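You operate a simulated robot arm through the tools that you are given. There is no shell and no other tool. Be economical: measure what you need, move in short steps, check, and stop when the job is done.

The job below is to be done with a simulated two-armed robot. You get a single attempt, and the scene is never put back.

Task
Take the seal and leave it on the top of the low cabinet. Take the grey pad from the assembly bench and leave it on the shelf under the assembly bench. Fetch the clear cup and stand it on the silver bearing on the assembly bench. Put the steel block on the grey mat away on the top of the measuring bench. Take the red tag on the assembly bench and put it away on the top of the power unit. Put one of the shims from the assembly bench on the teal table. Lift the filler cap open. Any order will do. Set down upright: clear cup, steel block.

Only the result counts: the job must be done as asked and must still hold three seconds after the hand-in. Knocking over, shifting, dropping, spilling or breaking anything else fails it. Lids that push on must go on centred and level and be pressed home; caps that screw on are set level and turned clockwise until they are tight.

Robot
Two 7-joint arms with fingered hands on one trunk, on a base that drives. Base frame: it is fixed to the floor where the robot stands at the start and does not move with it; the origin is under the middle of the robot, x ahead of it, y to its left, z up. Readings come in m, degrees, newtons and seconds.
The left shoulder is at the start at [0.07, 0.132, 1.192], the right one opposite. Places, roughly: clear cup (6x6x8 cm) [0.5, 0.1, 0.3]; filler cap [-4.5, -6.4, 1.1]; grey pad (8x5x4 cm) [0.6, -0.1, 0.9]; seal (6x6x2 cm) [0.5, -0.2, 0.9]; shelf under the assembly bench [0.7, 0.2, 0.3]; steel block (4x4x5 cm) [0.6, 0.2, 0.9]; teal table [0.7, 1.8, 0.8]; top of the low cabinet [-1.3, 1.5, 1.1]; top of the measuring bench [-0.2, -6.9, 0.9]; top of the power unit [0.5, -1.7, 0.9]. Payload 2.3 kg a hand.
Tool frame (each hand has its own): the origin (TCP) lies between the finger pads and is the grasp point; the fingertips stand 0.025 m ahead of it; z points along the fingers, y is the line along which they close. The gripper opens to 0.088 m. The gripper's body begins 0.029 m behind the TCP. The gripper is a hand of 3 fingers: y runs from the thumb to the fingers, the wrist lies at [-0.013, -0.097, -0.162] in the tool frame, and closing takes about 1.5 s.
Orientation is that of the tool frame in the base frame, as a unit quaternion [w, x, y, z]. With the fingers straight down and the wrist toward the robot, the tool's x, y and z point along [0, 1, 0], [1, 0, 0] and [0, 0, -1] of the base frame.

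Tools
- The arms move only by the tool apply_moves. It takes "left_series", "right_series" or both (then of equal length, played together; a hand with none holds still); each is a list of rows, each an object (a shift or turn left out is 0, a gripper value left out holds the last) with "turn": the turn, a rotation vector about the base's x, y, z in units of 120 degrees (1.0 is 120 degrees), a list of three; "slide": the shift along the base's x, y, z in units of 250 mm (1.0 is 250 mm), a list of three. In form: [{"turn": [rx, ry, rz], "slide": [dx, dy, dz]}, ...]. A call has 1 to 10 rows; each row is the pose to reach, as a shift and turn from the pose commanded when the call began. "left_fingers" and "right_fingers" are, for a hand that has rows, the opening, from 0 (shut) to 1 (fully open), set as the call begins (left out, the last holds). A call with a number of a shift or a turn outside -1 to 1 is refused whole. A row lasts 0.2 s, in which the tool goes at most 0.05 m and 8.6 degrees; a call with a longer step from one row to the next is refused whole, and so is a gripper value outside its range. Where a pose cannot be reached the arm comes as near as it can. A force on the tool above 40 N (or 10 N above the force at the start of the call, whichever is more), or a blocked arm, ends the call early, and 0.2 s more pass. The fingers move at their own pace (about 0.108 m/s each) and stop on an object; they squeeze with about 31 N. The grip force told is the motor's: it shows also when the fingers shut on nothing. Time passes only in rows, and 0.2 s behind the last, so rows that repeat a pose let the fingers close. The reply holds the time, the measured pose of the TCP, the force on the tool along the base axes, the opening and the grip force, in the units named above and with some noise, with the torque about the TCP (base axes, N m) and any sound that the robot's microphone picked up.
- Cameras (640 x 400 px; columns grow to the right, rows downward): "scene" is now at [0.1177, 0.0087, 1.4791]; the picture's right is [0.08, -1.00, 0.00], its down [-0.85, -0.07, -0.52] and it looks along [0.52, 0.04, -0.85] (base axes); focal length 287 px, centre (320, 200). "left" rides on the left gripper at [-0.058, -0.085, -0.099] in its tool frame; the picture's right is [-0.67, -0.35, 0.66], its down [0.69, -0.63, 0.37] and it looks along [0.29, 0.69, 0.66] (tool axes); focal length 261 px, centre (320, 200). "right" rides on the right gripper at [0.058, -0.085, -0.099] in its tool frame; the picture's right is [-0.67, 0.35, -0.66], its down [-0.69, -0.63, 0.37] and it looks along [-0.29, 0.69, 0.66] (tool axes); focal length 261 px, centre (320, 200). There is no depth. A picture from a camera that has moved, and an enlarged one, comes with that camera's place and axes in the base frame and with its lens.
- capture(camera): a new picture of that camera. No time passes.
- move_column(by): slides the trunk up (or, below 0, down) by that many m; the arms and the scene camera ride with it, the base frame stays. It gives what a move gives, with no picture.
- drive_base(legs): drives the robot by 1 to 6 legs, each [ahead, left, turn to the left] in m, m and degrees, along the robot's own axes; the way and the turn of a leg run together, so that a leg with both is an arc; at most 1.5 m and 180 degrees a leg. The arms and the cameras ride along, it lands a little off, and it stops where it bumps. It gives what a move gives.
- curl_fingers(index, middle, thumb_bend, thumb_turn, hand): sets how far each is bent, from 0 (flat) to 1 (curled in); at 0.3 the hand is open as for a grip, at 0.7 the pads meet at the TCP. One left out holds its place. A second passes; each finger stops where it meets its share of the squeeze, and holds until it gets a number again. A gripper value or a shape takes the hand back. It gives what a move gives, with no picture; readings hold the bend of each and the force on the fingers (four entries, about 0 where the hand has none), thumb and palm. thumb_turn goes from beside the hand (0) to across from the fingers (1), as for a grip.
- grasp_type(shape, hand): the hand has 3 fingers and takes this shape, open, in about a second: jaw (thumb against the fingers, like two jaws); tri (thumb and two fingers); tip (a fingertip pinch); poke (one finger out to press); point (the index stretched); flat (the hand flat); cup (the hand cupped); fist (a fist). The gripper value then closes the fingers along that shape, each until it touches; the sizes above hold for jaw. It gives what a move gives, with no picture.
- pan_tilt(pan, tilt): turns the head with the scene camera to pan (to the left, within 86 degrees either way) and tilt (down, from -29 to 69), counted from straight ahead of the robot. It gives what a move gives.
- close_up(camera, box): a new picture of the part [left, top, right, bottom] of that camera's present view, enlarged. No time passes.
- hand_in(): hands the job in; it is judged then, once.

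Work in short steps. Places have to be worked out from the pictures, the camera data and where the tool is seen: move nearer, look again, correct. Check each grasp and each placing, and mend what went wrong. You have 196 turns and 192 pictures in all, those below and enlarged ones among them. Open the grippers and draw the arms clear of the work before you hand the job in, unless the task says otherwise; then end with one line.

The tools are called after "Call:" as a command line: name --argument value ..., lists and objects as JSON in quotes. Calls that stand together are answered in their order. apply_moves: Moves the arms, as the interface text tells. Its arguments: {"type":"object","properties":{"left_series":{"type":"array","items":{"type":"object","properties":{"turn":{"type":"array","items":{"type":"number"}},"slide":{"type":"array","items":{"type":"number"}}}}},"left_fingers":{"type":"number"},"right_series":{"type":"array","items":{"type":"object","properties":{"turn":{"type":"array","items":{"type":"number"}},"slide":{"type":"array","items":{"type":"number"}}}}},"right_fingers":{"type":"number"}},"required":[]} The other tools are called the same way: move_column (by) slides the trunk up or down; grasp_type (shape, hand) gives the hand a shape; curl_fingers (index, middle, thumb_bend, thumb_turn, hand) moves the fingers one by one; drive_base (legs) drives the base; pan_tilt (pan, tilt) turns the head that bears the scene camera; capture (camera) takes a picture; close_up (camera, box) takes an enlarged picture of a part of a camera's view; hand_in () hands the job in.

At the start:

```text
clock: 0.0
left_ee_pos: [0.3677, 0.2658, 1.1453]
left_tcp_rot: [-0.001, 0.707, 0.707, 0.0]
left_ft_force: [-0.5, -1.0, -0.1]
left_torque: [0.04, 0.01, -0.04]
left_width: 0.0875
left_grip_force: 0.0
left_shape: jaw
left_bend: [0.3, 0.3, 0.3, 0.98]
left_finger forces: [0.0, 0.1, 0.0, 0.0, 0.0, 0.1]
right_ee_pos: [0.4622, -0.072, 1.0887]
right_tcp_rot: [0.001, 0.707, 0.707, 0.0]
right_ft_force: [0.2, 0.0, 0.7]
right_torque: [0.01, 0.0, -0.04]
right_width: 0.0874
right_grip_force: 0.1
right_shape: jaw
right_bend: [0.3, 0.3, 0.3, 0.98]
right_finger forces: [0.0, 0.0, 0.0, 0.1, 0.0, 0.0]
trunk travel left (down, up): [-0.75, 0.09]
robot x, y, heading: [0.0003, -0.0008, -0.1]
head pan, tilt: [4.5, 58.7]
```

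scene: 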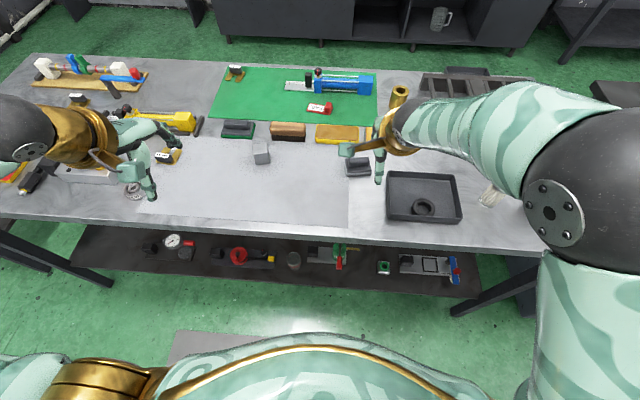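
right: 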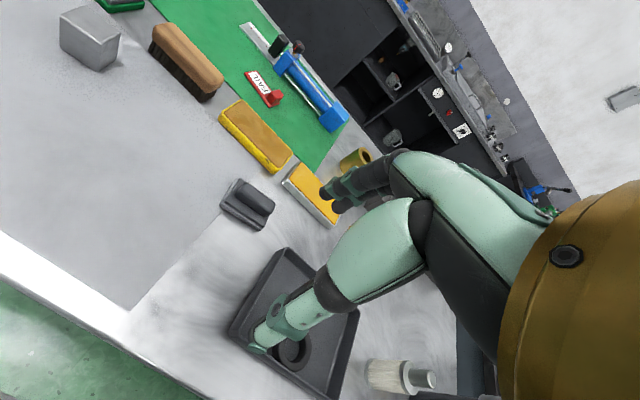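
left: 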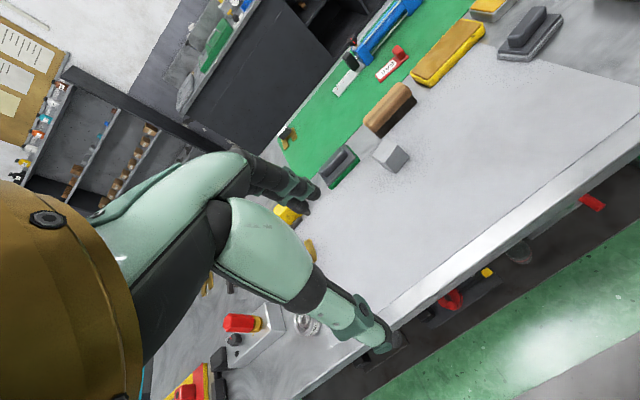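

I begin with enlarged views of the bench and the shelf to identify the objects.

Call:
close_up --camera "scene" --box '[320, 60, 540, 240]'

Call:
close_up --camera "scene" --box '[120, 50, 380, 215]'

Call:
close_up --camera "scene" --box '[0, 40, 220, 220]'

Call:
close_up --camera "scene" --box '[60, 220, 500, 320]'

```text
2.22 times, centred on (430, 150) of scene
camera zoom: at [0.1177, 0.0087, 1.4791], right [0.08, -1.0, 0.0], down [-0.85, -0.07, -0.52], along [0.52, 0.04, -0.85], focal length 638 px, centre (76, 311)
```

zoom: 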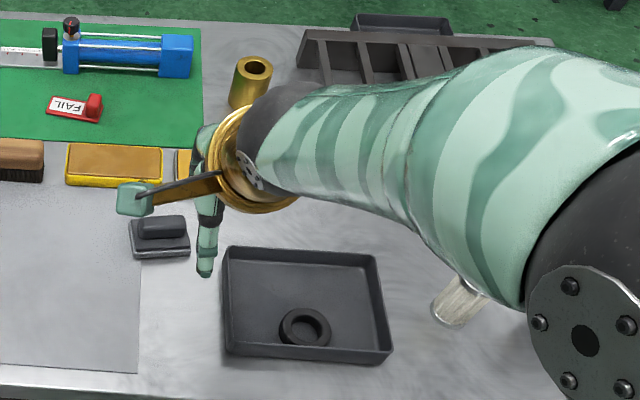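

```text
2.42 times, centred on (250, 132) of scene
camera zoom: at [0.1177, 0.0087, 1.4791], right [0.08, -1.0, 0.0], down [-0.85, -0.07, -0.52], along [0.52, 0.04, -0.85], focal length 696 px, centre (490, 364)
```

zoom: 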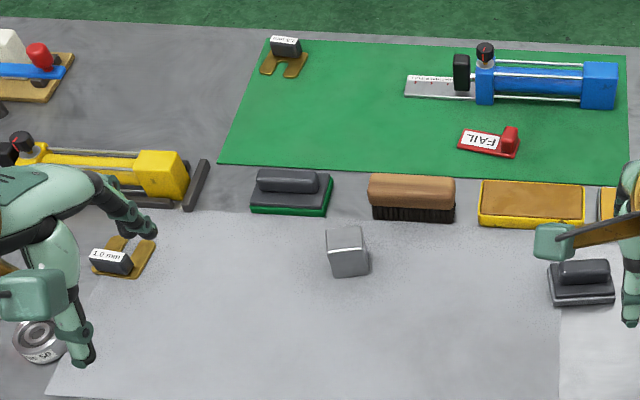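

```text
2.22 times, centred on (110, 130) of scene
camera zoom: at [0.1177, 0.0087, 1.4791], right [0.08, -1.0, 0.0], down [-0.85, -0.07, -0.52], along [0.52, 0.04, -0.85], focal length 638 px, centre (787, 356)
```

zoom: 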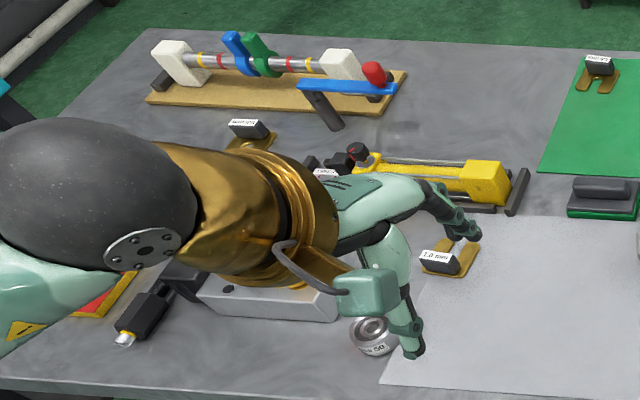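

```text
1.45 times, centred on (280, 270) of scene
camera zoom: at [0.1177, 0.0087, 1.4791], right [0.08, -1.0, 0.0], down [-0.85, -0.07, -0.52], along [0.52, 0.04, -0.85], focal length 417 px, centre (378, 98)
```

zoom: 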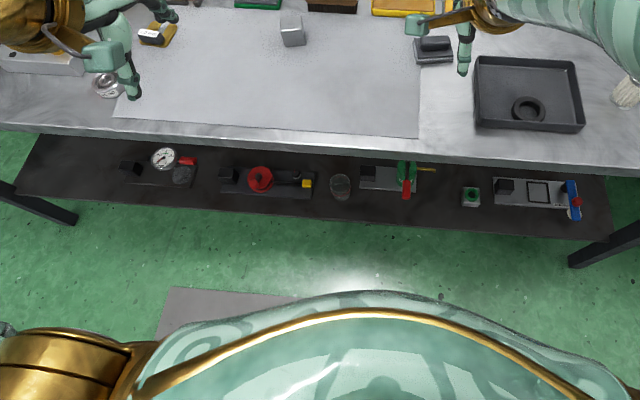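

Objects identified: the seal ring is in the tray, the pad with a handle is next to it, the cup is on the shelf, and the bearing is under the left arm. I move the right hand above the pad at about (0.57, -0.05) and look.

Call:
apply_moves --right_series '[{"slide": [0.11, 0.02, -0.09]}, {"slide": [0.22, 0.04, -0.18]}, {"slide": [0.33, 0.066, -0.27]}, {"slide": [0.432, 0.088, -0.32]}]'

Call:
capture --camera "right"

Call:
capture --camera "scene"

```text
clock: 1.0
left_ee_pos: [0.3702, 0.2653, 1.1438]
left_tcp_rot: [0.0, 0.707, 0.707, -0.001]
left_ft_force: [-0.1, -0.4, -0.2]
left_torque: [0.0, -0.01, -0.02]
left_width: 0.0875
left_grip_force: 0.0
left_shape: jaw
left_bend: [0.3, 0.3, 0.3, 0.98]
left_finger forces: [0.1, 0.1, 0.0, 0.0, 0.0, 0.1]
right_ee_pos: [0.5728, -0.0528, 1.0064]
right_tcp_rot: [0.0, 0.707, 0.707, 0.001]
right_ft_force: [-0.1, 0.8, 0.3]
right_torque: [-0.04, 0.0, 0.01]
right_width: 0.0875
right_grip_force: 0.0
right_shape: jaw
right_bend: [0.3, 0.3, 0.3, 0.98]
right_finger forces: [0.0, 0.1, 0.0, 0.0, 0.1, 0.0]
trunk travel left (down, up): [-0.75, 0.09]
robot x, y, heading: [0.001, 0.0032, -0.1]
head pan, tilt: [4.5, 58.7]
```

```text
184 pictures are left
camera right: at [0.4873, 0.0047, 1.1051], right [0.35, -0.67, 0.65], down [-0.63, -0.69, -0.36], along [0.69, -0.29, -0.66], focal length 261 px, centre (320, 200)
```

right: 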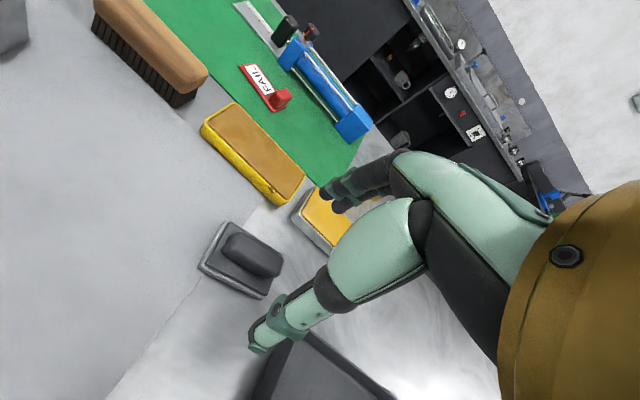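

```text
183 pictures are left
camera scene: at [0.1196, 0.0087, 1.4789], right [0.08, -1.0, 0.0], down [-0.85, -0.07, -0.52], along [0.52, 0.04, -0.86], focal length 287 px, centre (320, 200)
```

scene: 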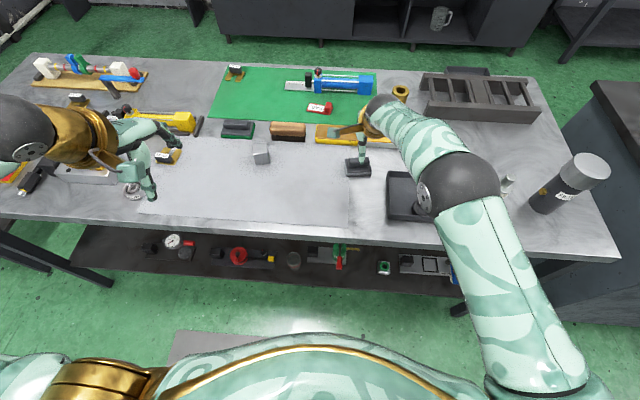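

The handle top works out at about (0.583, -0.049, 0.92). I go to z 0.95 with the fingers half open, then look.

Call:
apply_moves --right_series '[{"slide": [0.04, 0.015, -0.1]}, {"slide": [0.04, 0.015, -0.2]}, {"slide": [0.04, 0.015, -0.225]}]' --right_fingers 0.6

Call:
capture --camera "right"

Call:
close_up --camera "scene" --box '[300, 90, 460, 190]'

```text
clock: 1.8
left_ee_pos: [0.3678, 0.2642, 1.1449]
left_tcp_rot: [-0.001, 0.707, 0.707, 0.0]
left_ft_force: [0.2, 1.4, -0.5]
left_torque: [-0.03, 0.0, 0.0]
left_width: 0.0875
left_grip_force: 0.1
left_shape: jaw
left_bend: [0.3, 0.3, 0.3, 0.98]
left_finger forces: [0.0, 0.0, 0.1, 0.0, 0.0, 0.0]
right_ee_pos: [0.5805, -0.0471, 0.9526]
right_tcp_rot: [0.001, 0.707, 0.707, 0.0]
right_ft_force: [0.1, 0.3, -0.4]
right_torque: [0.01, 0.0, -0.01]
right_width: 0.0533
right_grip_force: 0.0
right_shape: jaw
right_bend: [0.29, 0.4, 0.64, 1.0]
right_finger forces: [0.1, 0.0, 0.0, 0.1, 0.0, 0.0]
trunk travel left (down, up): [-0.75, 0.09]
robot x, y, heading: [0.0022, -0.0015, 0.1]
head pan, tilt: [4.5, 58.7]
```

```text
182 pictures are left
camera right: at [0.4945, 0.0106, 1.0512], right [0.35, -0.67, 0.66], down [-0.63, -0.69, -0.37], along [0.69, -0.29, -0.66], focal length 261 px, centre (320, 200)
```

right: 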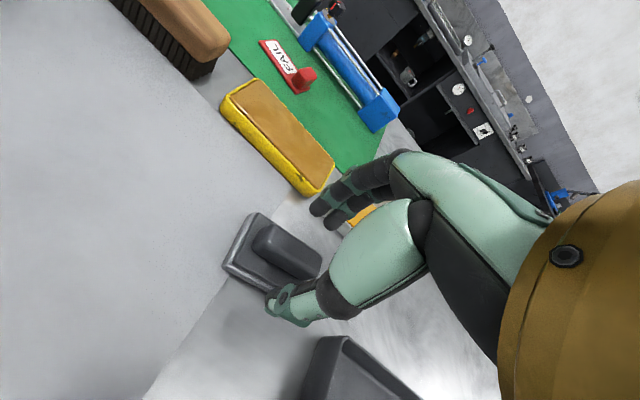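

```text
4.00 times, centred on (380, 140) of scene
camera zoom: at [0.1171, 0.0088, 1.4791], right [0.08, -1.0, 0.0], down [-0.85, -0.07, -0.52], along [0.52, 0.04, -0.85], focal length 1148 px, centre (80, 440)
```

zoom: 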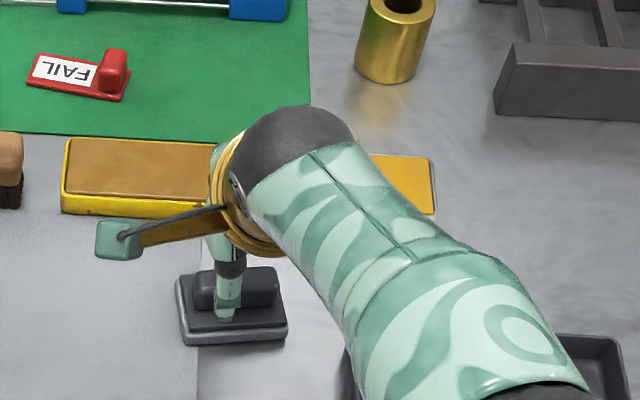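

The handle lies between the fingers. I lower to about z 0.92 and close.

Call:
apply_moves --right_series '[{"slide": [0.0, 0, -0.06]}, {"slide": [0.0, 0, -0.12]}, {"slide": [0.0, 0, -0.125]}]'

Call:
capture --camera "right"

Call:
close_up --camera "scene" --box '[300, 90, 460, 190]'

```text
clock: 2.6
left_ee_pos: [0.3669, 0.2653, 1.1454]
left_tcp_rot: [0.001, 0.707, 0.707, 0.001]
left_ft_force: [-0.7, 0.0, 0.2]
left_torque: [0.01, 0.02, 0.0]
left_width: 0.0877
left_grip_force: 0.2
left_shape: jaw
left_bend: [0.3, 0.3, 0.3, 0.98]
left_finger forces: [0.0, 0.0, 0.0, 0.0, 0.1, 0.0]
right_ee_pos: [0.577, -0.0485, 0.9258]
right_tcp_rot: [0.002, 0.707, 0.707, 0.002]
right_ft_force: [2.0, 0.9, 10.5]
right_torque: [-0.07, -0.41, 0.01]
right_width: 0.054
right_grip_force: 0.0
right_shape: jaw
right_bend: [0.29, 0.38, 0.64, 1.0]
right_finger forces: [0.3, 9.5, 0.0, 0.1, 0.0, 0.0]
right hand out of reach, approached as far as the arm can: row 2, 3
trunk travel left (down, up): [-0.75, 0.09]
robot x, y, heading: [0.0003, 0.0021, -0.1]
head pan, tilt: [4.5, 58.7]
```

```text
180 pictures are left
camera right: at [0.4908, 0.0095, 1.0234], right [0.35, -0.67, 0.66], down [-0.63, -0.69, -0.37], along [0.7, -0.28, -0.66], focal length 261 px, centre (320, 200)
```

right: 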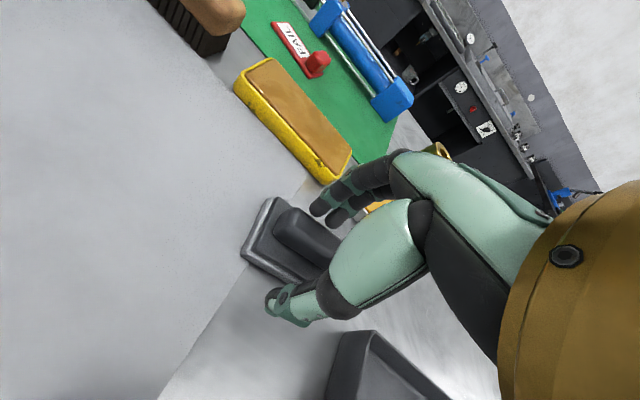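

```text
4.00 times, centred on (380, 140) of scene
camera zoom: at [0.1153, 0.0092, 1.4794], right [0.08, -1.0, 0.0], down [-0.85, -0.07, -0.52], along [0.52, 0.04, -0.85], focal length 1148 px, centre (80, 440)
```

zoom: 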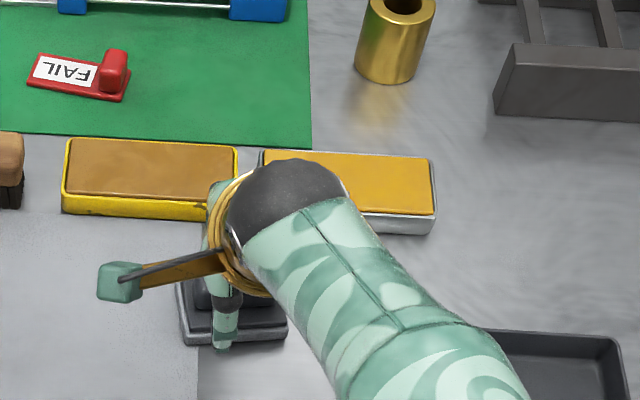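

The arm reached its limit and the middle finger is touching something. I raise the hand and lower the trunk 0.1 m for more reach.

Call:
apply_moves --right_series '[{"slide": [0.0, 0, 0.16]}, {"slide": [0.0, 0, 0.32]}, {"slide": [0.0, 0, 0.48]}]' --right_fingers 1.0

Call:
move_column --by -0.1

Call:
capture --camera "right"

Call:
capture --camera "scene"

```text
clock: 3.4
left_ee_pos: [0.3688, 0.2644, 1.145]
left_tcp_rot: [-0.001, 0.707, 0.707, 0.0]
left_ft_force: [-0.3, 0.3, 0.2]
left_torque: [0.0, 0.0, -0.01]
left_width: 0.0877
left_grip_force: 0.0
left_shape: jaw
left_bend: [0.3, 0.3, 0.3, 0.98]
left_finger forces: [0.0, 0.1, 0.0, 0.0, 0.0, 0.0]
right_ee_pos: [0.5781, -0.045, 1.045]
right_tcp_rot: [0.0, 0.707, 0.707, 0.001]
right_ft_force: [-0.9, -0.4, 0.7]
right_torque: [-0.03, -0.03, -0.02]
right_width: 0.0878
right_grip_force: 0.0
right_shape: jaw
right_bend: [0.3, 0.3, 0.3, 0.98]
right_finger forces: [0.0, 0.0, 0.0, 0.0, 0.0, 0.1]
trunk travel left (down, up): [-0.75, 0.09]
robot x, y, heading: [-0.0023, 0.0005, 0.3]
head pan, tilt: [4.5, 58.7]
```

```text
clock: 4.7
left_ee_pos: [0.368, 0.2647, 1.045]
left_tcp_rot: [-0.001, 0.708, 0.707, 0.0]
left_ft_force: [-0.3, 0.3, -0.1]
left_torque: [-0.03, -0.03, -0.01]
left_width: 0.0875
left_grip_force: 0.1
left_shape: jaw
left_bend: [0.3, 0.3, 0.3, 0.98]
left_finger forces: [0.0, 0.0, 0.0, 0.0, 0.0, 0.1]
right_ee_pos: [0.5772, -0.0454, 0.9443]
right_tcp_rot: [0.0, 0.707, 0.707, 0.0]
right_ft_force: [-0.8, -0.8, 0.1]
right_torque: [-0.02, 0.0, -0.01]
right_width: 0.0875
right_grip_force: 0.1
right_shape: jaw
right_bend: [0.3, 0.3, 0.3, 0.98]
right_finger forces: [0.0, 0.0, 0.0, 0.0, 0.0, 0.0]
trunk travel left (down, up): [-0.65, 0.19]
robot x, y, heading: [0.0027, 0.0005, -0.1]
head pan, tilt: [4.5, 58.7]
```

```text
178 pictures are left
camera right: at [0.4926, 0.0121, 1.0428], right [0.35, -0.67, 0.66], down [-0.63, -0.69, -0.37], along [0.69, -0.29, -0.66], focal length 261 px, centre (320, 200)
```

right: 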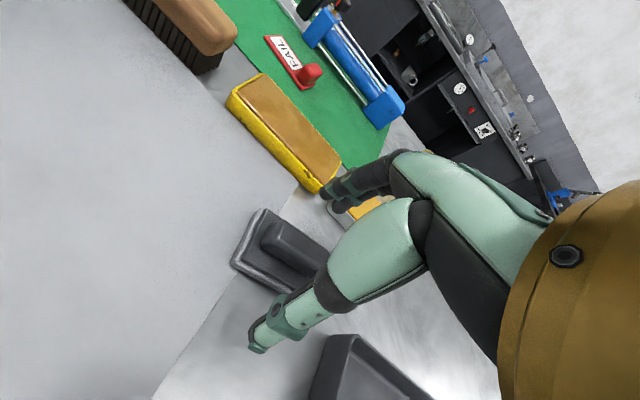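

```text
177 pictures are left
camera scene: at [0.1177, 0.0087, 1.3791], right [0.08, -1.0, 0.0], down [-0.85, -0.07, -0.52], along [0.52, 0.04, -0.85], focal length 287 px, centre (320, 200)
```

scene: 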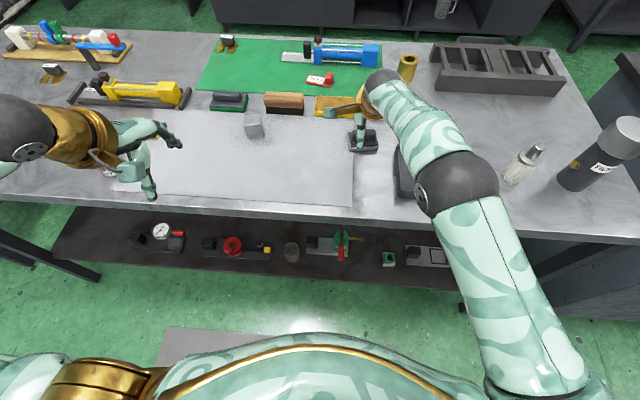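

The handle is centred. I lower 18 mm and close.

Call:
apply_moves --right_series '[{"slide": [0.01, -0.004, -0.04]}, {"slide": [0.01, -0.004, -0.072]}, {"slide": [0.01, -0.004, -0.072]}]'

Call:
apply_moves --right_series '[{"slide": [0, 0, 0]}, {"slide": [0, 0, 0]}, {"slide": [0, 0, 0]}, {"slide": [0, 0, 0]}, {"slide": [0, 0, 0]}, {"slide": [0, 0, 0]}]' --right_fingers 0

Call:
capture --camera "right"

```text
clock: 5.5
left_ee_pos: [0.3685, 0.2652, 1.0445]
left_tcp_rot: [0.0, 0.707, 0.707, 0.0]
left_ft_force: [0.0, 0.2, 0.5]
left_torque: [-0.01, 0.01, -0.01]
left_width: 0.0877
left_grip_force: 0.1
left_shape: jaw
left_bend: [0.3, 0.3, 0.3, 0.98]
left_finger forces: [0.0, 0.1, 0.0, 0.2, 0.0, 0.1]
right_ee_pos: [0.5803, -0.0461, 0.9253]
right_tcp_rot: [-0.001, 0.708, 0.707, 0.0]
right_ft_force: [0.2, -0.6, -0.6]
right_torque: [-0.02, -0.02, 0.02]
right_width: 0.0876
right_grip_force: 0.1
right_shape: jaw
right_bend: [0.3, 0.3, 0.3, 0.98]
right_finger forces: [0.1, 0.0, 0.0, 0.0, 0.0, 0.0]
trunk travel left (down, up): [-0.65, 0.19]
robot x, y, heading: [-0.0036, 0.0018, -0.0]
head pan, tilt: [4.5, 58.7]
```

```text
clock: 6.9
left_ee_pos: [0.3683, 0.2647, 1.0445]
left_tcp_rot: [0.0, 0.707, 0.708, 0.0]
left_ft_force: [-0.4, 0.1, -0.5]
left_torque: [0.01, 0.0, -0.02]
left_width: 0.0876
left_grip_force: 0.0
left_shape: jaw
left_bend: [0.3, 0.3, 0.3, 0.98]
left_finger forces: [0.0, 0.0, 0.1, 0.0, 0.0, 0.0]
right_ee_pos: [0.5794, -0.0469, 0.9249]
right_tcp_rot: [0.0, 0.707, 0.708, 0.0]
right_ft_force: [0.0, -0.2, 0.5]
right_torque: [-0.03, 0.0, -0.01]
right_width: 0.0047
right_grip_force: 31.1
right_shape: jaw
right_bend: [0.7, 0.64, 0.72, 1.0]
right_finger forces: [18.2, 10.0, 0.0, 0.0, 27.5, 0.0]
trunk travel left (down, up): [-0.65, 0.19]
robot x, y, heading: [0.0005, -0.001, 0.0]
head pan, tilt: [4.5, 58.7]
```

```text
176 pictures are left
camera right: at [0.4949, 0.0111, 1.0247], right [0.35, -0.67, 0.66], down [-0.63, -0.69, -0.37], along [0.69, -0.29, -0.66], focal length 261 px, centre (320, 200)
```

right: 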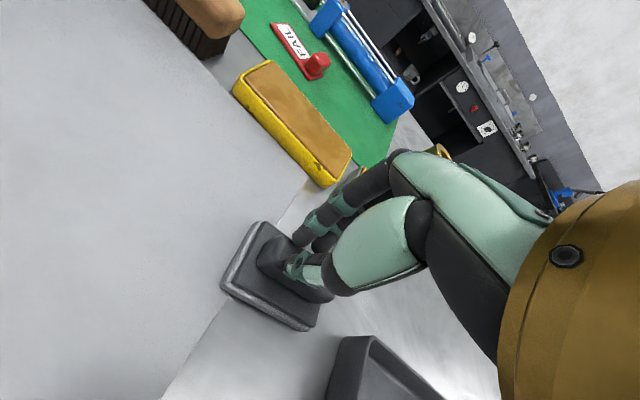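

The fingers met above the handle and nudged the pad. I open and look before recentering.

Call:
apply_moves --right_series '[{"slide": [0, 0, 0.04]}, {"slide": [0, 0, 0.06]}, {"slide": [0, 0, 0.06]}, {"slide": [0, 0, 0.06]}, {"slide": [0, 0, 0.06]}]' --right_fingers 1

Call:
capture --camera "right"

Call:
close_up --camera "scene" --box '[300, 70, 460, 170]'

```text
clock: 8.1
left_ee_pos: [0.3693, 0.2654, 1.0451]
left_tcp_rot: [0.0, 0.707, 0.707, 0.0]
left_ft_force: [0.7, 0.1, -0.4]
left_torque: [0.03, 0.0, -0.02]
left_width: 0.0876
left_grip_force: 0.1
left_shape: jaw
left_bend: [0.3, 0.3, 0.3, 0.98]
left_finger forces: [0.0, 0.0, 0.0, 0.0, 0.1, 0.0]
right_ee_pos: [0.5791, -0.0455, 0.941]
right_tcp_rot: [0.0, 0.707, 0.707, 0.0]
right_ft_force: [0.2, 0.2, -0.3]
right_torque: [-0.03, -0.01, -0.02]
right_width: 0.0877
right_grip_force: 0.3
right_shape: jaw
right_bend: [0.3, 0.3, 0.3, 0.98]
right_finger forces: [0.0, 0.0, 0.1, 0.1, 0.0, 0.0]
trunk travel left (down, up): [-0.65, 0.19]
robot x, y, heading: [0.0001, 0.0025, 0.2]
head pan, tilt: [4.5, 58.7]
```

```text
175 pictures are left
camera right: at [0.4943, 0.0113, 1.0402], right [0.35, -0.67, 0.66], down [-0.63, -0.69, -0.37], along [0.69, -0.29, -0.66], focal length 261 px, centre (320, 200)
```

right: 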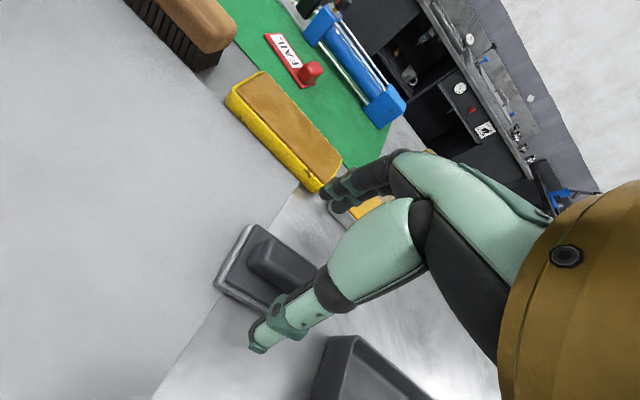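

```text
4.00 times, centred on (380, 120) of scene
camera zoom: at [0.1178, 0.0087, 1.379], right [0.08, -1.0, 0.0], down [-0.85, -0.07, -0.52], along [0.52, 0.04, -0.85], focal length 1148 px, centre (80, 520)
```

zoom: 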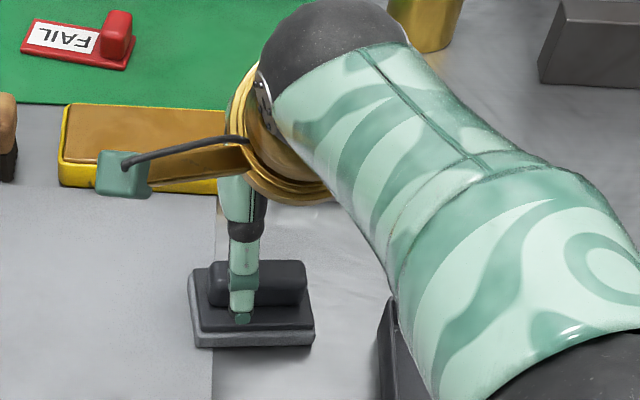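

The pad handle is now at about x 0.565. I move over it, descend to z≈0.912 and close.

Call:
apply_moves --right_series '[{"slide": [-0.056, -0.006, 0]}, {"slide": [-0.056, -0.006, -0.06]}, {"slide": [-0.056, -0.006, -0.115]}, {"slide": [-0.056, -0.006, -0.115]}]'

Call:
capture --camera "right"

```text
clock: 9.1
left_ee_pos: [0.3681, 0.2657, 1.0459]
left_tcp_rot: [0.0, 0.707, 0.707, 0.0]
left_ft_force: [-0.1, 0.7, -0.6]
left_torque: [-0.01, 0.04, 0.02]
left_width: 0.0876
left_grip_force: 0.1
left_shape: jaw
left_bend: [0.3, 0.3, 0.3, 0.98]
left_finger forces: [0.0, 0.0, 0.0, 0.0, 0.0, 0.1]
right_ee_pos: [0.5668, -0.0482, 0.9125]
right_tcp_rot: [0.0, 0.707, 0.707, 0.001]
right_ft_force: [-0.7, -0.7, 0.1]
right_torque: [-0.02, 0.01, 0.0]
right_width: 0.0875
right_grip_force: 0.0
right_shape: jaw
right_bend: [0.3, 0.3, 0.3, 0.98]
right_finger forces: [0.0, 0.1, 0.0, 0.0, 0.0, 0.0]
trunk travel left (down, up): [-0.65, 0.19]
robot x, y, heading: [0.0006, 0.0001, -0.2]
head pan, tilt: [4.5, 58.7]
```

```text
173 pictures are left
camera right: at [0.4816, 0.0099, 1.0106], right [0.35, -0.67, 0.66], down [-0.63, -0.69, -0.37], along [0.69, -0.29, -0.66], focal length 261 px, centre (320, 200)
```

right: 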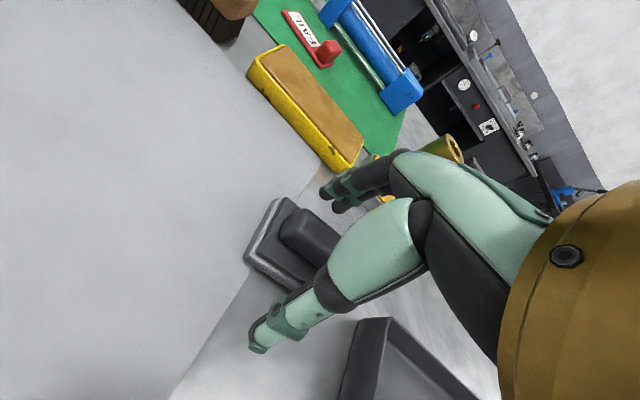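

Nothing was touched and the handle is between the fingers. I close.

Call:
apply_moves --right_series '[{"slide": [0, 0.02, 0]}, {"slide": [0, 0.02, 0]}, {"slide": [0, 0.02, 0]}, {"slide": [0, 0.02, 0]}, {"slide": [0, 0.02, 0]}, {"slide": [0, 0.02, 0]}, {"slide": [0, 0.02, 0]}]' --right_fingers 0

Call:
capture --camera "right"

```text
clock: 10.7
left_ee_pos: [0.3681, 0.2645, 1.046]
left_tcp_rot: [0.0, 0.708, 0.707, 0.001]
left_ft_force: [-0.7, 0.3, 0.0]
left_torque: [0.0, -0.01, 0.0]
left_width: 0.0874
left_grip_force: 0.0
left_shape: jaw
left_bend: [0.3, 0.3, 0.3, 0.98]
left_finger forces: [0.0, 0.0, 0.0, 0.0, 0.0, 0.0]
right_ee_pos: [0.5674, -0.0426, 0.9113]
right_tcp_rot: [0.0, 0.707, 0.707, 0.0]
right_ft_force: [-0.8, -0.4, -0.1]
right_torque: [0.01, 0.0, 0.0]
right_width: 0.0174
right_grip_force: 30.8
right_shape: jaw
right_bend: [0.73, 0.59, 0.75, 1.0]
right_finger forces: [18.4, 8.9, 0.1, 0.1, 27.5, 0.0]
trunk travel left (down, up): [-0.65, 0.19]
robot x, y, heading: [0.0021, -0.0012, 0.1]
head pan, tilt: [4.5, 58.7]
```

```text
172 pictures are left
camera right: at [0.4818, 0.015, 1.0106], right [0.35, -0.67, 0.66], down [-0.63, -0.69, -0.37], along [0.69, -0.29, -0.66], focal length 261 px, centre (320, 200)
```

right: 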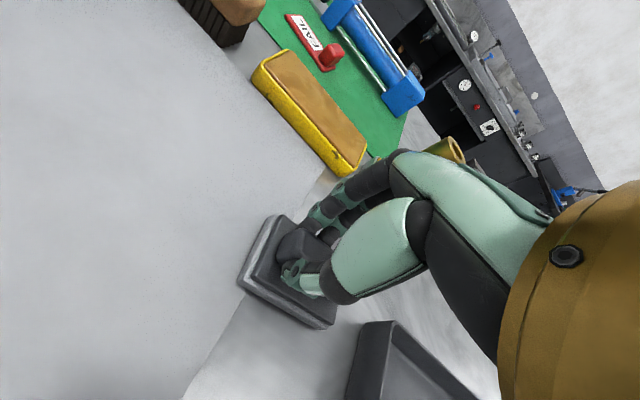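

The handle seems gripped at a width of 17 mm. I lift slowly and check.

Call:
apply_moves --right_series '[{"slide": [0, 0, 0.06]}, {"slide": [0, 0, 0.12]}, {"slide": [0, 0, 0.24]}, {"slide": [0, 0, 0.36]}]'

Call:
capture --camera "right"

Call:
capture --camera "scene"

```text
clock: 11.7
left_ee_pos: [0.3685, 0.2649, 1.0448]
left_tcp_rot: [0.0, 0.707, 0.707, 0.0]
left_ft_force: [-0.3, -0.3, 0.8]
left_torque: [0.01, 0.02, 0.02]
left_width: 0.0878
left_grip_force: 0.1
left_shape: jaw
left_bend: [0.3, 0.3, 0.3, 0.98]
left_finger forces: [0.0, 0.1, 0.0, 0.0, 0.0, 0.0]
right_ee_pos: [0.5653, -0.0446, 1.0013]
right_tcp_rot: [0.0, 0.707, 0.707, 0.0]
right_ft_force: [-0.3, -0.1, -0.6]
right_torque: [0.01, -0.01, -0.01]
right_width: 0.0176
right_grip_force: 31.2
right_shape: jaw
right_bend: [0.73, 0.59, 0.75, 1.0]
right_finger forces: [18.8, 8.8, 0.1, 0.1, 27.5, 0.1]
trunk travel left (down, up): [-0.65, 0.19]
robot x, y, heading: [-0.0044, 0.0029, 0.1]
head pan, tilt: [4.5, 58.7]
```

```text
171 pictures are left
camera right: at [0.481, 0.0128, 1.1011], right [0.35, -0.67, 0.66], down [-0.63, -0.69, -0.37], along [0.69, -0.29, -0.66], focal length 261 px, centre (320, 200)
```

right: 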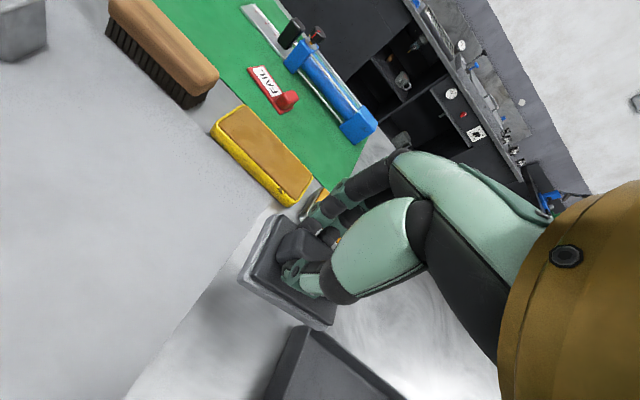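

```text
170 pictures are left
camera scene: at [0.1174, 0.0086, 1.3791], right [0.08, -1.0, 0.0], down [-0.85, -0.07, -0.52], along [0.52, 0.04, -0.85], focal length 287 px, centre (320, 200)
```

scene: 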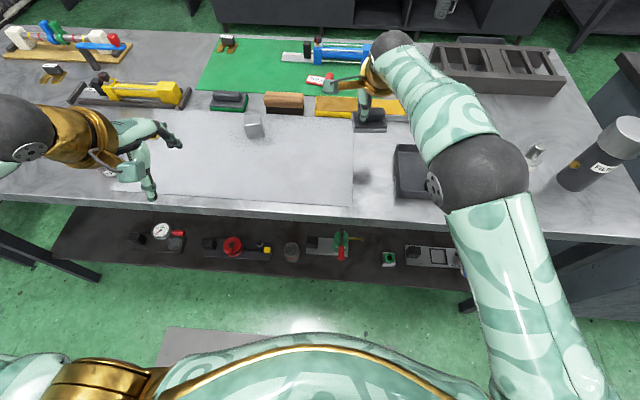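

The pad is held. I back off 0.5 m from the bench, lower the trunk and look under the bench.

Call:
drive_base --legs '[[-0.5, 0, 0]]'

Call:
move_column --by -0.5

Call:
pan_tilt --pan 0 --tilt 30

Call:
capture --camera "scene"

```text
clock: 14.7
left_ee_pos: [-0.1258, 0.2649, 1.0438]
left_tcp_rot: [-0.001, 0.708, 0.707, 0.0]
left_ft_force: [0.1, 0.4, -0.3]
left_torque: [0.02, -0.03, -0.03]
left_width: 0.0875
left_grip_force: 0.0
left_shape: jaw
left_bend: [0.3, 0.3, 0.3, 0.98]
left_finger forces: [0.0, 0.0, 0.0, 0.1, 0.0, 0.0]
right_ee_pos: [0.072, -0.0444, 1.0018]
right_tcp_rot: [0.0, 0.707, 0.707, 0.0]
right_ft_force: [-0.4, -0.2, -0.8]
right_torque: [0.0, 0.01, 0.01]
right_width: 0.0178
right_grip_force: 31.4
right_shape: jaw
right_bend: [0.73, 0.59, 0.75, 1.0]
right_finger forces: [18.7, 8.7, 0.1, 0.1, 27.5, 0.0]
trunk travel left (down, up): [-0.65, 0.19]
robot x, y, heading: [-0.497, 0.0015, -0.0]
head pan, tilt: [4.5, 58.7]
```

```text
refused: -0.5 is not a number from -0.4 to 0.4
```

```text
clock: 15.6
left_ee_pos: [-0.1261, 0.2637, 1.0439]
left_tcp_rot: [0.0, 0.708, 0.707, 0.0]
left_ft_force: [1.3, 0.0, 0.1]
left_torque: [-0.02, 0.01, -0.02]
left_width: 0.0876
left_grip_force: 0.0
left_shape: jaw
left_bend: [0.3, 0.3, 0.3, 0.98]
left_finger forces: [0.0, 0.0, 0.0, 0.0, 0.0, 0.0]
right_ee_pos: [0.0708, -0.0447, 1.0015]
right_tcp_rot: [-0.001, 0.708, 0.707, 0.0]
right_ft_force: [-0.4, 0.8, -0.9]
right_torque: [0.03, -0.02, -0.06]
right_width: 0.0178
right_grip_force: 30.6
right_shape: jaw
right_bend: [0.73, 0.59, 0.75, 1.0]
right_finger forces: [18.6, 8.8, 0.1, 0.0, 27.4, 0.0]
trunk travel left (down, up): [-0.65, 0.19]
robot x, y, heading: [-0.496, 0.0009, -0.1]
head pan, tilt: [0.0, 30.0]
```

```text
169 pictures are left
camera scene: at [-0.3549, 0.0035, 1.4195], right [0.0, -1.0, 0.0], down [-0.5, 0.0, -0.87], along [0.87, 0.0, -0.5], focal length 287 px, centre (320, 200)
```

scene: 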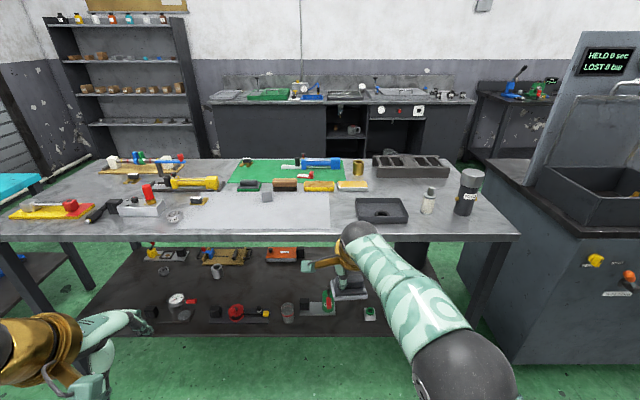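

I lower the trunk 0.4 m and look under the bench.

Call:
move_column --by -0.4

Call:
capture --camera "scene"

```text
clock: 19.4
left_ee_pos: [-0.1272, 0.2653, 0.6438]
left_tcp_rot: [0.0, 0.708, 0.707, 0.0]
left_ft_force: [-0.6, -0.6, -0.5]
left_torque: [0.0, -0.01, 0.02]
left_width: 0.0876
left_grip_force: 0.0
left_shape: jaw
left_bend: [0.3, 0.3, 0.3, 0.98]
left_finger forces: [0.1, 0.0, 0.0, 0.0, 0.0, 0.0]
right_ee_pos: [0.0712, -0.045, 0.6016]
right_tcp_rot: [0.0, 0.708, 0.706, 0.0]
right_ft_force: [-0.5, 0.6, 0.2]
right_torque: [0.03, -0.03, 0.0]
right_width: 0.0177
right_grip_force: 31.2
right_shape: jaw
right_bend: [0.73, 0.59, 0.75, 1.0]
right_finger forces: [18.8, 8.8, 0.0, 0.0, 27.5, 0.0]
trunk travel left (down, up): [-0.25, 0.59]
robot x, y, heading: [-0.492, -0.0012, -0.2]
head pan, tilt: [0.0, 30.0]
```

```text
168 pictures are left
camera scene: at [-0.3552, 0.0035, 1.0196], right [0.0, -1.0, 0.0], down [-0.5, 0.0, -0.87], along [0.87, 0.0, -0.5], focal length 287 px, centre (320, 200)
```

scene: 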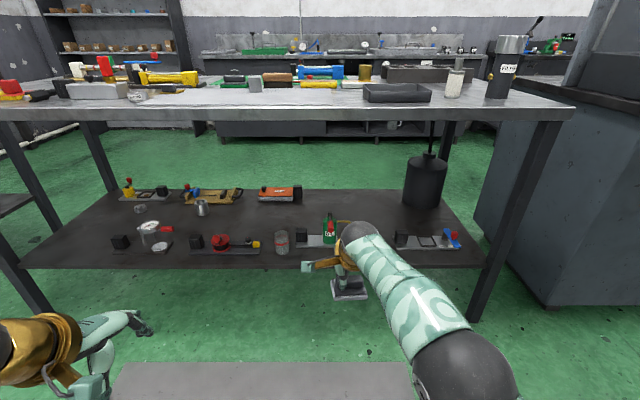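

The shelf has free space behind the front row around (0.68, 0.25). I shift the robot left 0.3 m, lower further to z≈0.48, then drive forward with the pad passing above the low items.

Call:
drive_base --legs '[[0, 0.3, 0]]'

Call:
move_column --by -0.12

Call:
drive_base --legs '[[0.3, 0, 0]]'

Call:
capture --camera "scene"

Call:
capture --camera "right"

```text
clock: 21.4
left_ee_pos: [-0.1931, 0.5343, 0.6625]
left_tcp_rot: [0.021, 0.653, 0.757, 0.025]
left_ft_force: [0.3, -0.2, -0.8]
left_torque: [0.01, 0.04, -0.02]
left_width: 0.088
left_grip_force: 0.1
left_shape: jaw
left_bend: [0.3, 0.3, 0.3, 0.98]
left_finger forces: [0.1, 0.1, 0.0, 0.1, 0.0, 0.0]
right_ee_pos: [0.0617, 0.2706, 0.6433]
right_tcp_rot: [0.026, 0.647, 0.761, 0.035]
right_ft_force: [-0.2, 0.1, -1.4]
right_torque: [0.0, 0.05, -0.01]
right_width: 0.0171
right_grip_force: 31.2
right_shape: jaw
right_bend: [0.73, 0.59, 0.75, 1.0]
right_finger forces: [18.8, 9.6, 0.0, 0.0, 28.4, 0.0]
trunk travel left (down, up): [-0.25, 0.59]
robot x, y, heading: [-0.4931, 0.2227, 8.8]
head pan, tilt: [0.0, 30.0]
stopped in leg 1: the robot was blocked; the commanded pose is now the measured one
```

```text
clock: 22.9
left_ee_pos: [-0.1926, 0.534, 0.5435]
left_tcp_rot: [0.019, 0.653, 0.757, 0.024]
left_ft_force: [0.1, -0.4, 0.1]
left_torque: [-0.05, 0.02, 0.01]
left_width: 0.088
left_grip_force: 0.0
left_shape: jaw
left_bend: [0.3, 0.3, 0.3, 0.98]
left_finger forces: [0.0, 0.0, 0.0, 0.0, 0.0, 0.1]
right_ee_pos: [0.0603, 0.2695, 0.5226]
right_tcp_rot: [0.027, 0.647, 0.761, 0.037]
right_ft_force: [0.3, 0.0, -0.6]
right_torque: [0.03, -0.01, 0.01]
right_width: 0.0175
right_grip_force: 31.0
right_shape: jaw
right_bend: [0.73, 0.59, 0.75, 1.0]
right_finger forces: [18.8, 9.5, 0.1, 0.0, 28.4, 0.1]
trunk travel left (down, up): [-0.13, 0.71]
robot x, y, heading: [-0.4872, 0.2202, 8.4]
head pan, tilt: [0.0, 30.0]
```

```text
clock: 24.9
left_ee_pos: [0.0959, 0.5774, 0.5425]
left_tcp_rot: [0.019, 0.652, 0.757, 0.025]
left_ft_force: [-0.2, -0.5, 0.2]
left_torque: [-0.02, 0.01, 0.0]
left_width: 0.0878
left_grip_force: 0.0
left_shape: jaw
left_bend: [0.3, 0.3, 0.3, 0.98]
left_finger forces: [0.0, 0.0, 0.1, 0.0, 0.0, 0.0]
right_ee_pos: [0.3491, 0.313, 0.521]
right_tcp_rot: [0.028, 0.648, 0.761, 0.035]
right_ft_force: [0.2, 0.0, -1.0]
right_torque: [0.02, -0.01, -0.05]
right_width: 0.0176
right_grip_force: 31.0
right_shape: jaw
right_bend: [0.73, 0.59, 0.75, 1.0]
right_finger forces: [18.9, 9.4, 0.0, 0.1, 28.3, 0.1]
trunk travel left (down, up): [-0.13, 0.71]
robot x, y, heading: [-0.199, 0.2659, 8.6]
head pan, tilt: [0.0, 30.0]
```

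```text
167 pictures are left
camera scene: at [-0.0621, 0.2901, 0.8996], right [0.15, -0.99, 0.0], down [-0.49, -0.07, -0.87], along [0.86, 0.13, -0.5], focal length 287 px, centre (320, 200)
```

scene: 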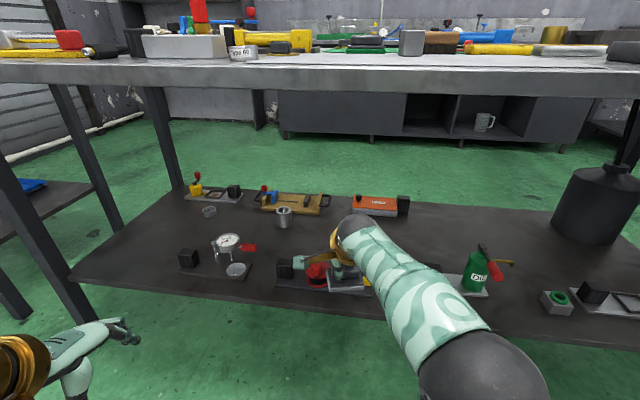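

```text
166 pictures are left
camera right: at [0.2485, 0.3548, 0.6129], right [0.39, -0.62, 0.68], down [-0.48, -0.77, -0.42], along [0.79, -0.16, -0.6], focal length 261 px, centre (320, 200)
```

right: 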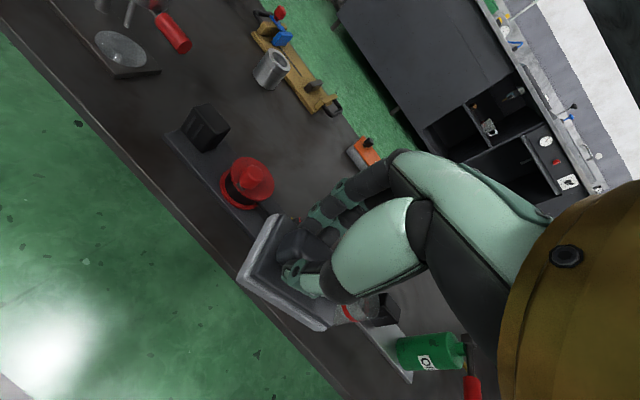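

The robot bumped something on its left. I look to that side before going on.

Call:
pan_tilt --pan 80 --tilt 20

Call:
capture --camera "scene"

Call:
pan_tilt --pan -80 --tilt 20

Call:
capture --camera "scene"

```text
clock: 26.4
left_ee_pos: [0.0969, 0.5772, 0.5432]
left_tcp_rot: [0.019, 0.652, 0.757, 0.025]
left_ft_force: [-0.5, 0.2, -0.2]
left_torque: [0.0, 0.01, -0.03]
left_width: 0.0878
left_grip_force: 0.0
left_shape: jaw
left_bend: [0.3, 0.3, 0.3, 0.98]
left_finger forces: [0.0, 0.0, 0.0, 0.0, 0.1, 0.0]
right_ee_pos: [0.3502, 0.3127, 0.5209]
right_tcp_rot: [0.028, 0.648, 0.76, 0.035]
right_ft_force: [0.9, 0.6, -0.5]
right_torque: [-0.01, 0.0, -0.02]
right_width: 0.0175
right_grip_force: 31.0
right_shape: jaw
right_bend: [0.73, 0.59, 0.75, 1.0]
right_finger forces: [18.9, 9.4, 0.0, 0.0, 28.3, 0.0]
trunk travel left (down, up): [-0.13, 0.71]
robot x, y, heading: [-0.2014, 0.2698, 8.4]
head pan, tilt: [80.0, 20.0]
```

```text
165 pictures are left
camera scene: at [-0.1491, 0.3699, 0.9157], right [1.0, -0.03, 0.0], down [-0.01, -0.34, -0.94], along [0.03, 0.94, -0.34], focal length 287 px, centre (320, 200)
```

scene: 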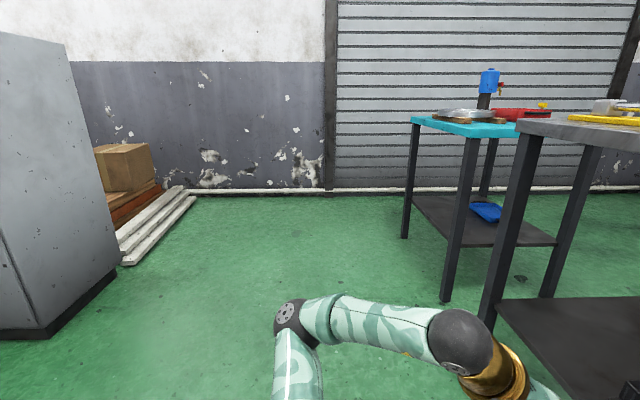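

```text
clock: 28.9
left_ee_pos: [0.0962, 0.5773, 0.5423]
left_tcp_rot: [0.019, 0.652, 0.757, 0.024]
left_ft_force: [-0.6, 0.3, 0.2]
left_torque: [0.05, -0.03, -0.02]
left_width: 0.088
left_grip_force: 0.1
left_shape: jaw
left_bend: [0.3, 0.3, 0.3, 0.98]
left_finger forces: [0.0, 0.0, 0.0, 0.1, 0.0, 0.0]
right_ee_pos: [0.3497, 0.3132, 0.5224]
right_tcp_rot: [0.027, 0.648, 0.76, 0.035]
right_ft_force: [-0.7, 0.4, 0.5]
right_torque: [0.01, 0.01, 0.03]
right_width: 0.0176
right_grip_force: 31.0
right_shape: jaw
right_bend: [0.73, 0.59, 0.75, 1.0]
right_finger forces: [18.9, 9.5, 0.0, 0.1, 28.2, 0.0]
trunk travel left (down, up): [-0.13, 0.71]
robot x, y, heading: [-0.203, 0.2642, 8.4]
head pan, tilt: [-80.0, 20.0]
```

```text
164 pictures are left
camera scene: at [-0.1221, 0.1885, 0.9157], right [-0.95, -0.32, 0.0], down [-0.11, 0.32, -0.94], along [0.3, -0.89, -0.34], focal length 287 px, centre (320, 200)
```

scene: 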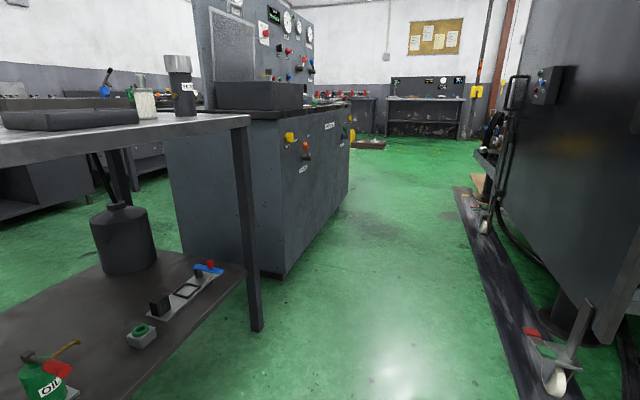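

Nothing obvious on the left. I look down in front to see what the base might have touched.

Call:
pan_tilt --pan 60 --tilt 65

Call:
capture --camera "scene"

Call:
pan_tilt --pan 0 --tilt 60

Call:
capture --camera "scene"

```text
clock: 31.1
left_ee_pos: [0.0953, 0.5777, 0.5429]
left_tcp_rot: [0.02, 0.653, 0.757, 0.025]
left_ft_force: [-0.3, 0.0, 0.1]
left_torque: [-0.02, 0.04, -0.01]
left_width: 0.0881
left_grip_force: 0.1
left_shape: jaw
left_bend: [0.3, 0.3, 0.3, 0.98]
left_finger forces: [0.0, 0.1, 0.0, 0.1, 0.1, 0.0]
right_ee_pos: [0.3497, 0.3147, 0.52]
right_tcp_rot: [0.028, 0.649, 0.76, 0.034]
right_ft_force: [-0.4, 0.3, -1.3]
right_torque: [0.04, 0.02, -0.01]
right_width: 0.0173
right_grip_force: 31.6
right_shape: jaw
right_bend: [0.73, 0.59, 0.75, 1.0]
right_finger forces: [18.9, 9.5, 0.1, 0.1, 28.3, 0.1]
trunk travel left (down, up): [-0.13, 0.71]
robot x, y, heading: [-0.1998, 0.267, 8.8]
head pan, tilt: [60.0, 65.0]
```

```text
163 pictures are left
camera scene: at [-0.1294, 0.3333, 0.852], right [0.93, -0.37, 0.0], down [-0.33, -0.84, -0.42], along [0.16, 0.39, -0.91], focal length 287 px, centre (320, 200)
```

scene: 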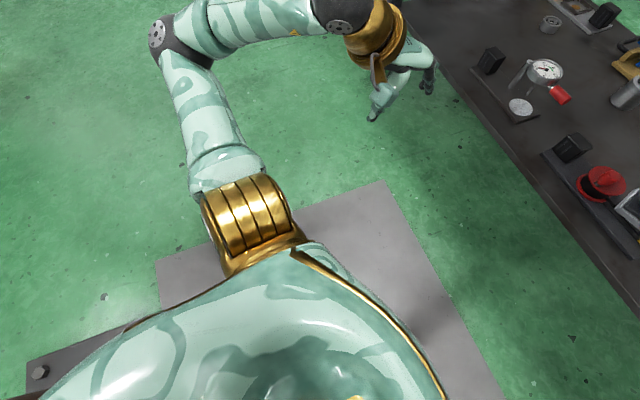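

```text
clock: 32.4
left_ee_pos: [0.0975, 0.5777, 0.5428]
left_tcp_rot: [0.019, 0.652, 0.757, 0.024]
left_ft_force: [0.9, 0.5, 0.1]
left_torque: [-0.01, 0.02, 0.0]
left_width: 0.0882
left_grip_force: 0.0
left_shape: jaw
left_bend: [0.3, 0.3, 0.3, 0.98]
left_finger forces: [0.1, 0.0, 0.1, 0.0, 0.1, 0.1]
right_ee_pos: [0.3502, 0.3135, 0.5203]
right_tcp_rot: [0.028, 0.649, 0.76, 0.034]
right_ft_force: [-0.2, 0.7, -2.3]
right_torque: [0.0, 0.04, -0.01]
right_width: 0.0176
right_grip_force: 31.3
right_shape: jaw
right_bend: [0.73, 0.59, 0.75, 1.0]
right_finger forces: [19.0, 9.4, 0.1, 0.1, 28.3, 0.0]
trunk travel left (down, up): [-0.13, 0.71]
robot x, y, heading: [-0.2031, 0.2658, 8.6]
head pan, tilt: [0.0, 60.0]
```

```text
162 pictures are left
camera scene: at [-0.0857, 0.2867, 0.8575], right [0.15, -0.99, 0.0], down [-0.86, -0.13, -0.5], along [0.49, 0.07, -0.87], focal length 287 px, centre (320, 200)
```

scene: 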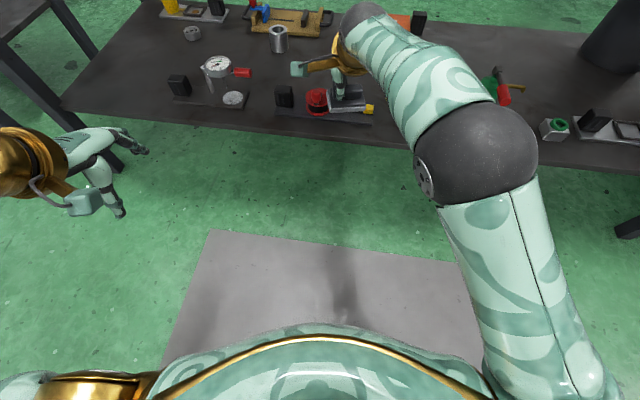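

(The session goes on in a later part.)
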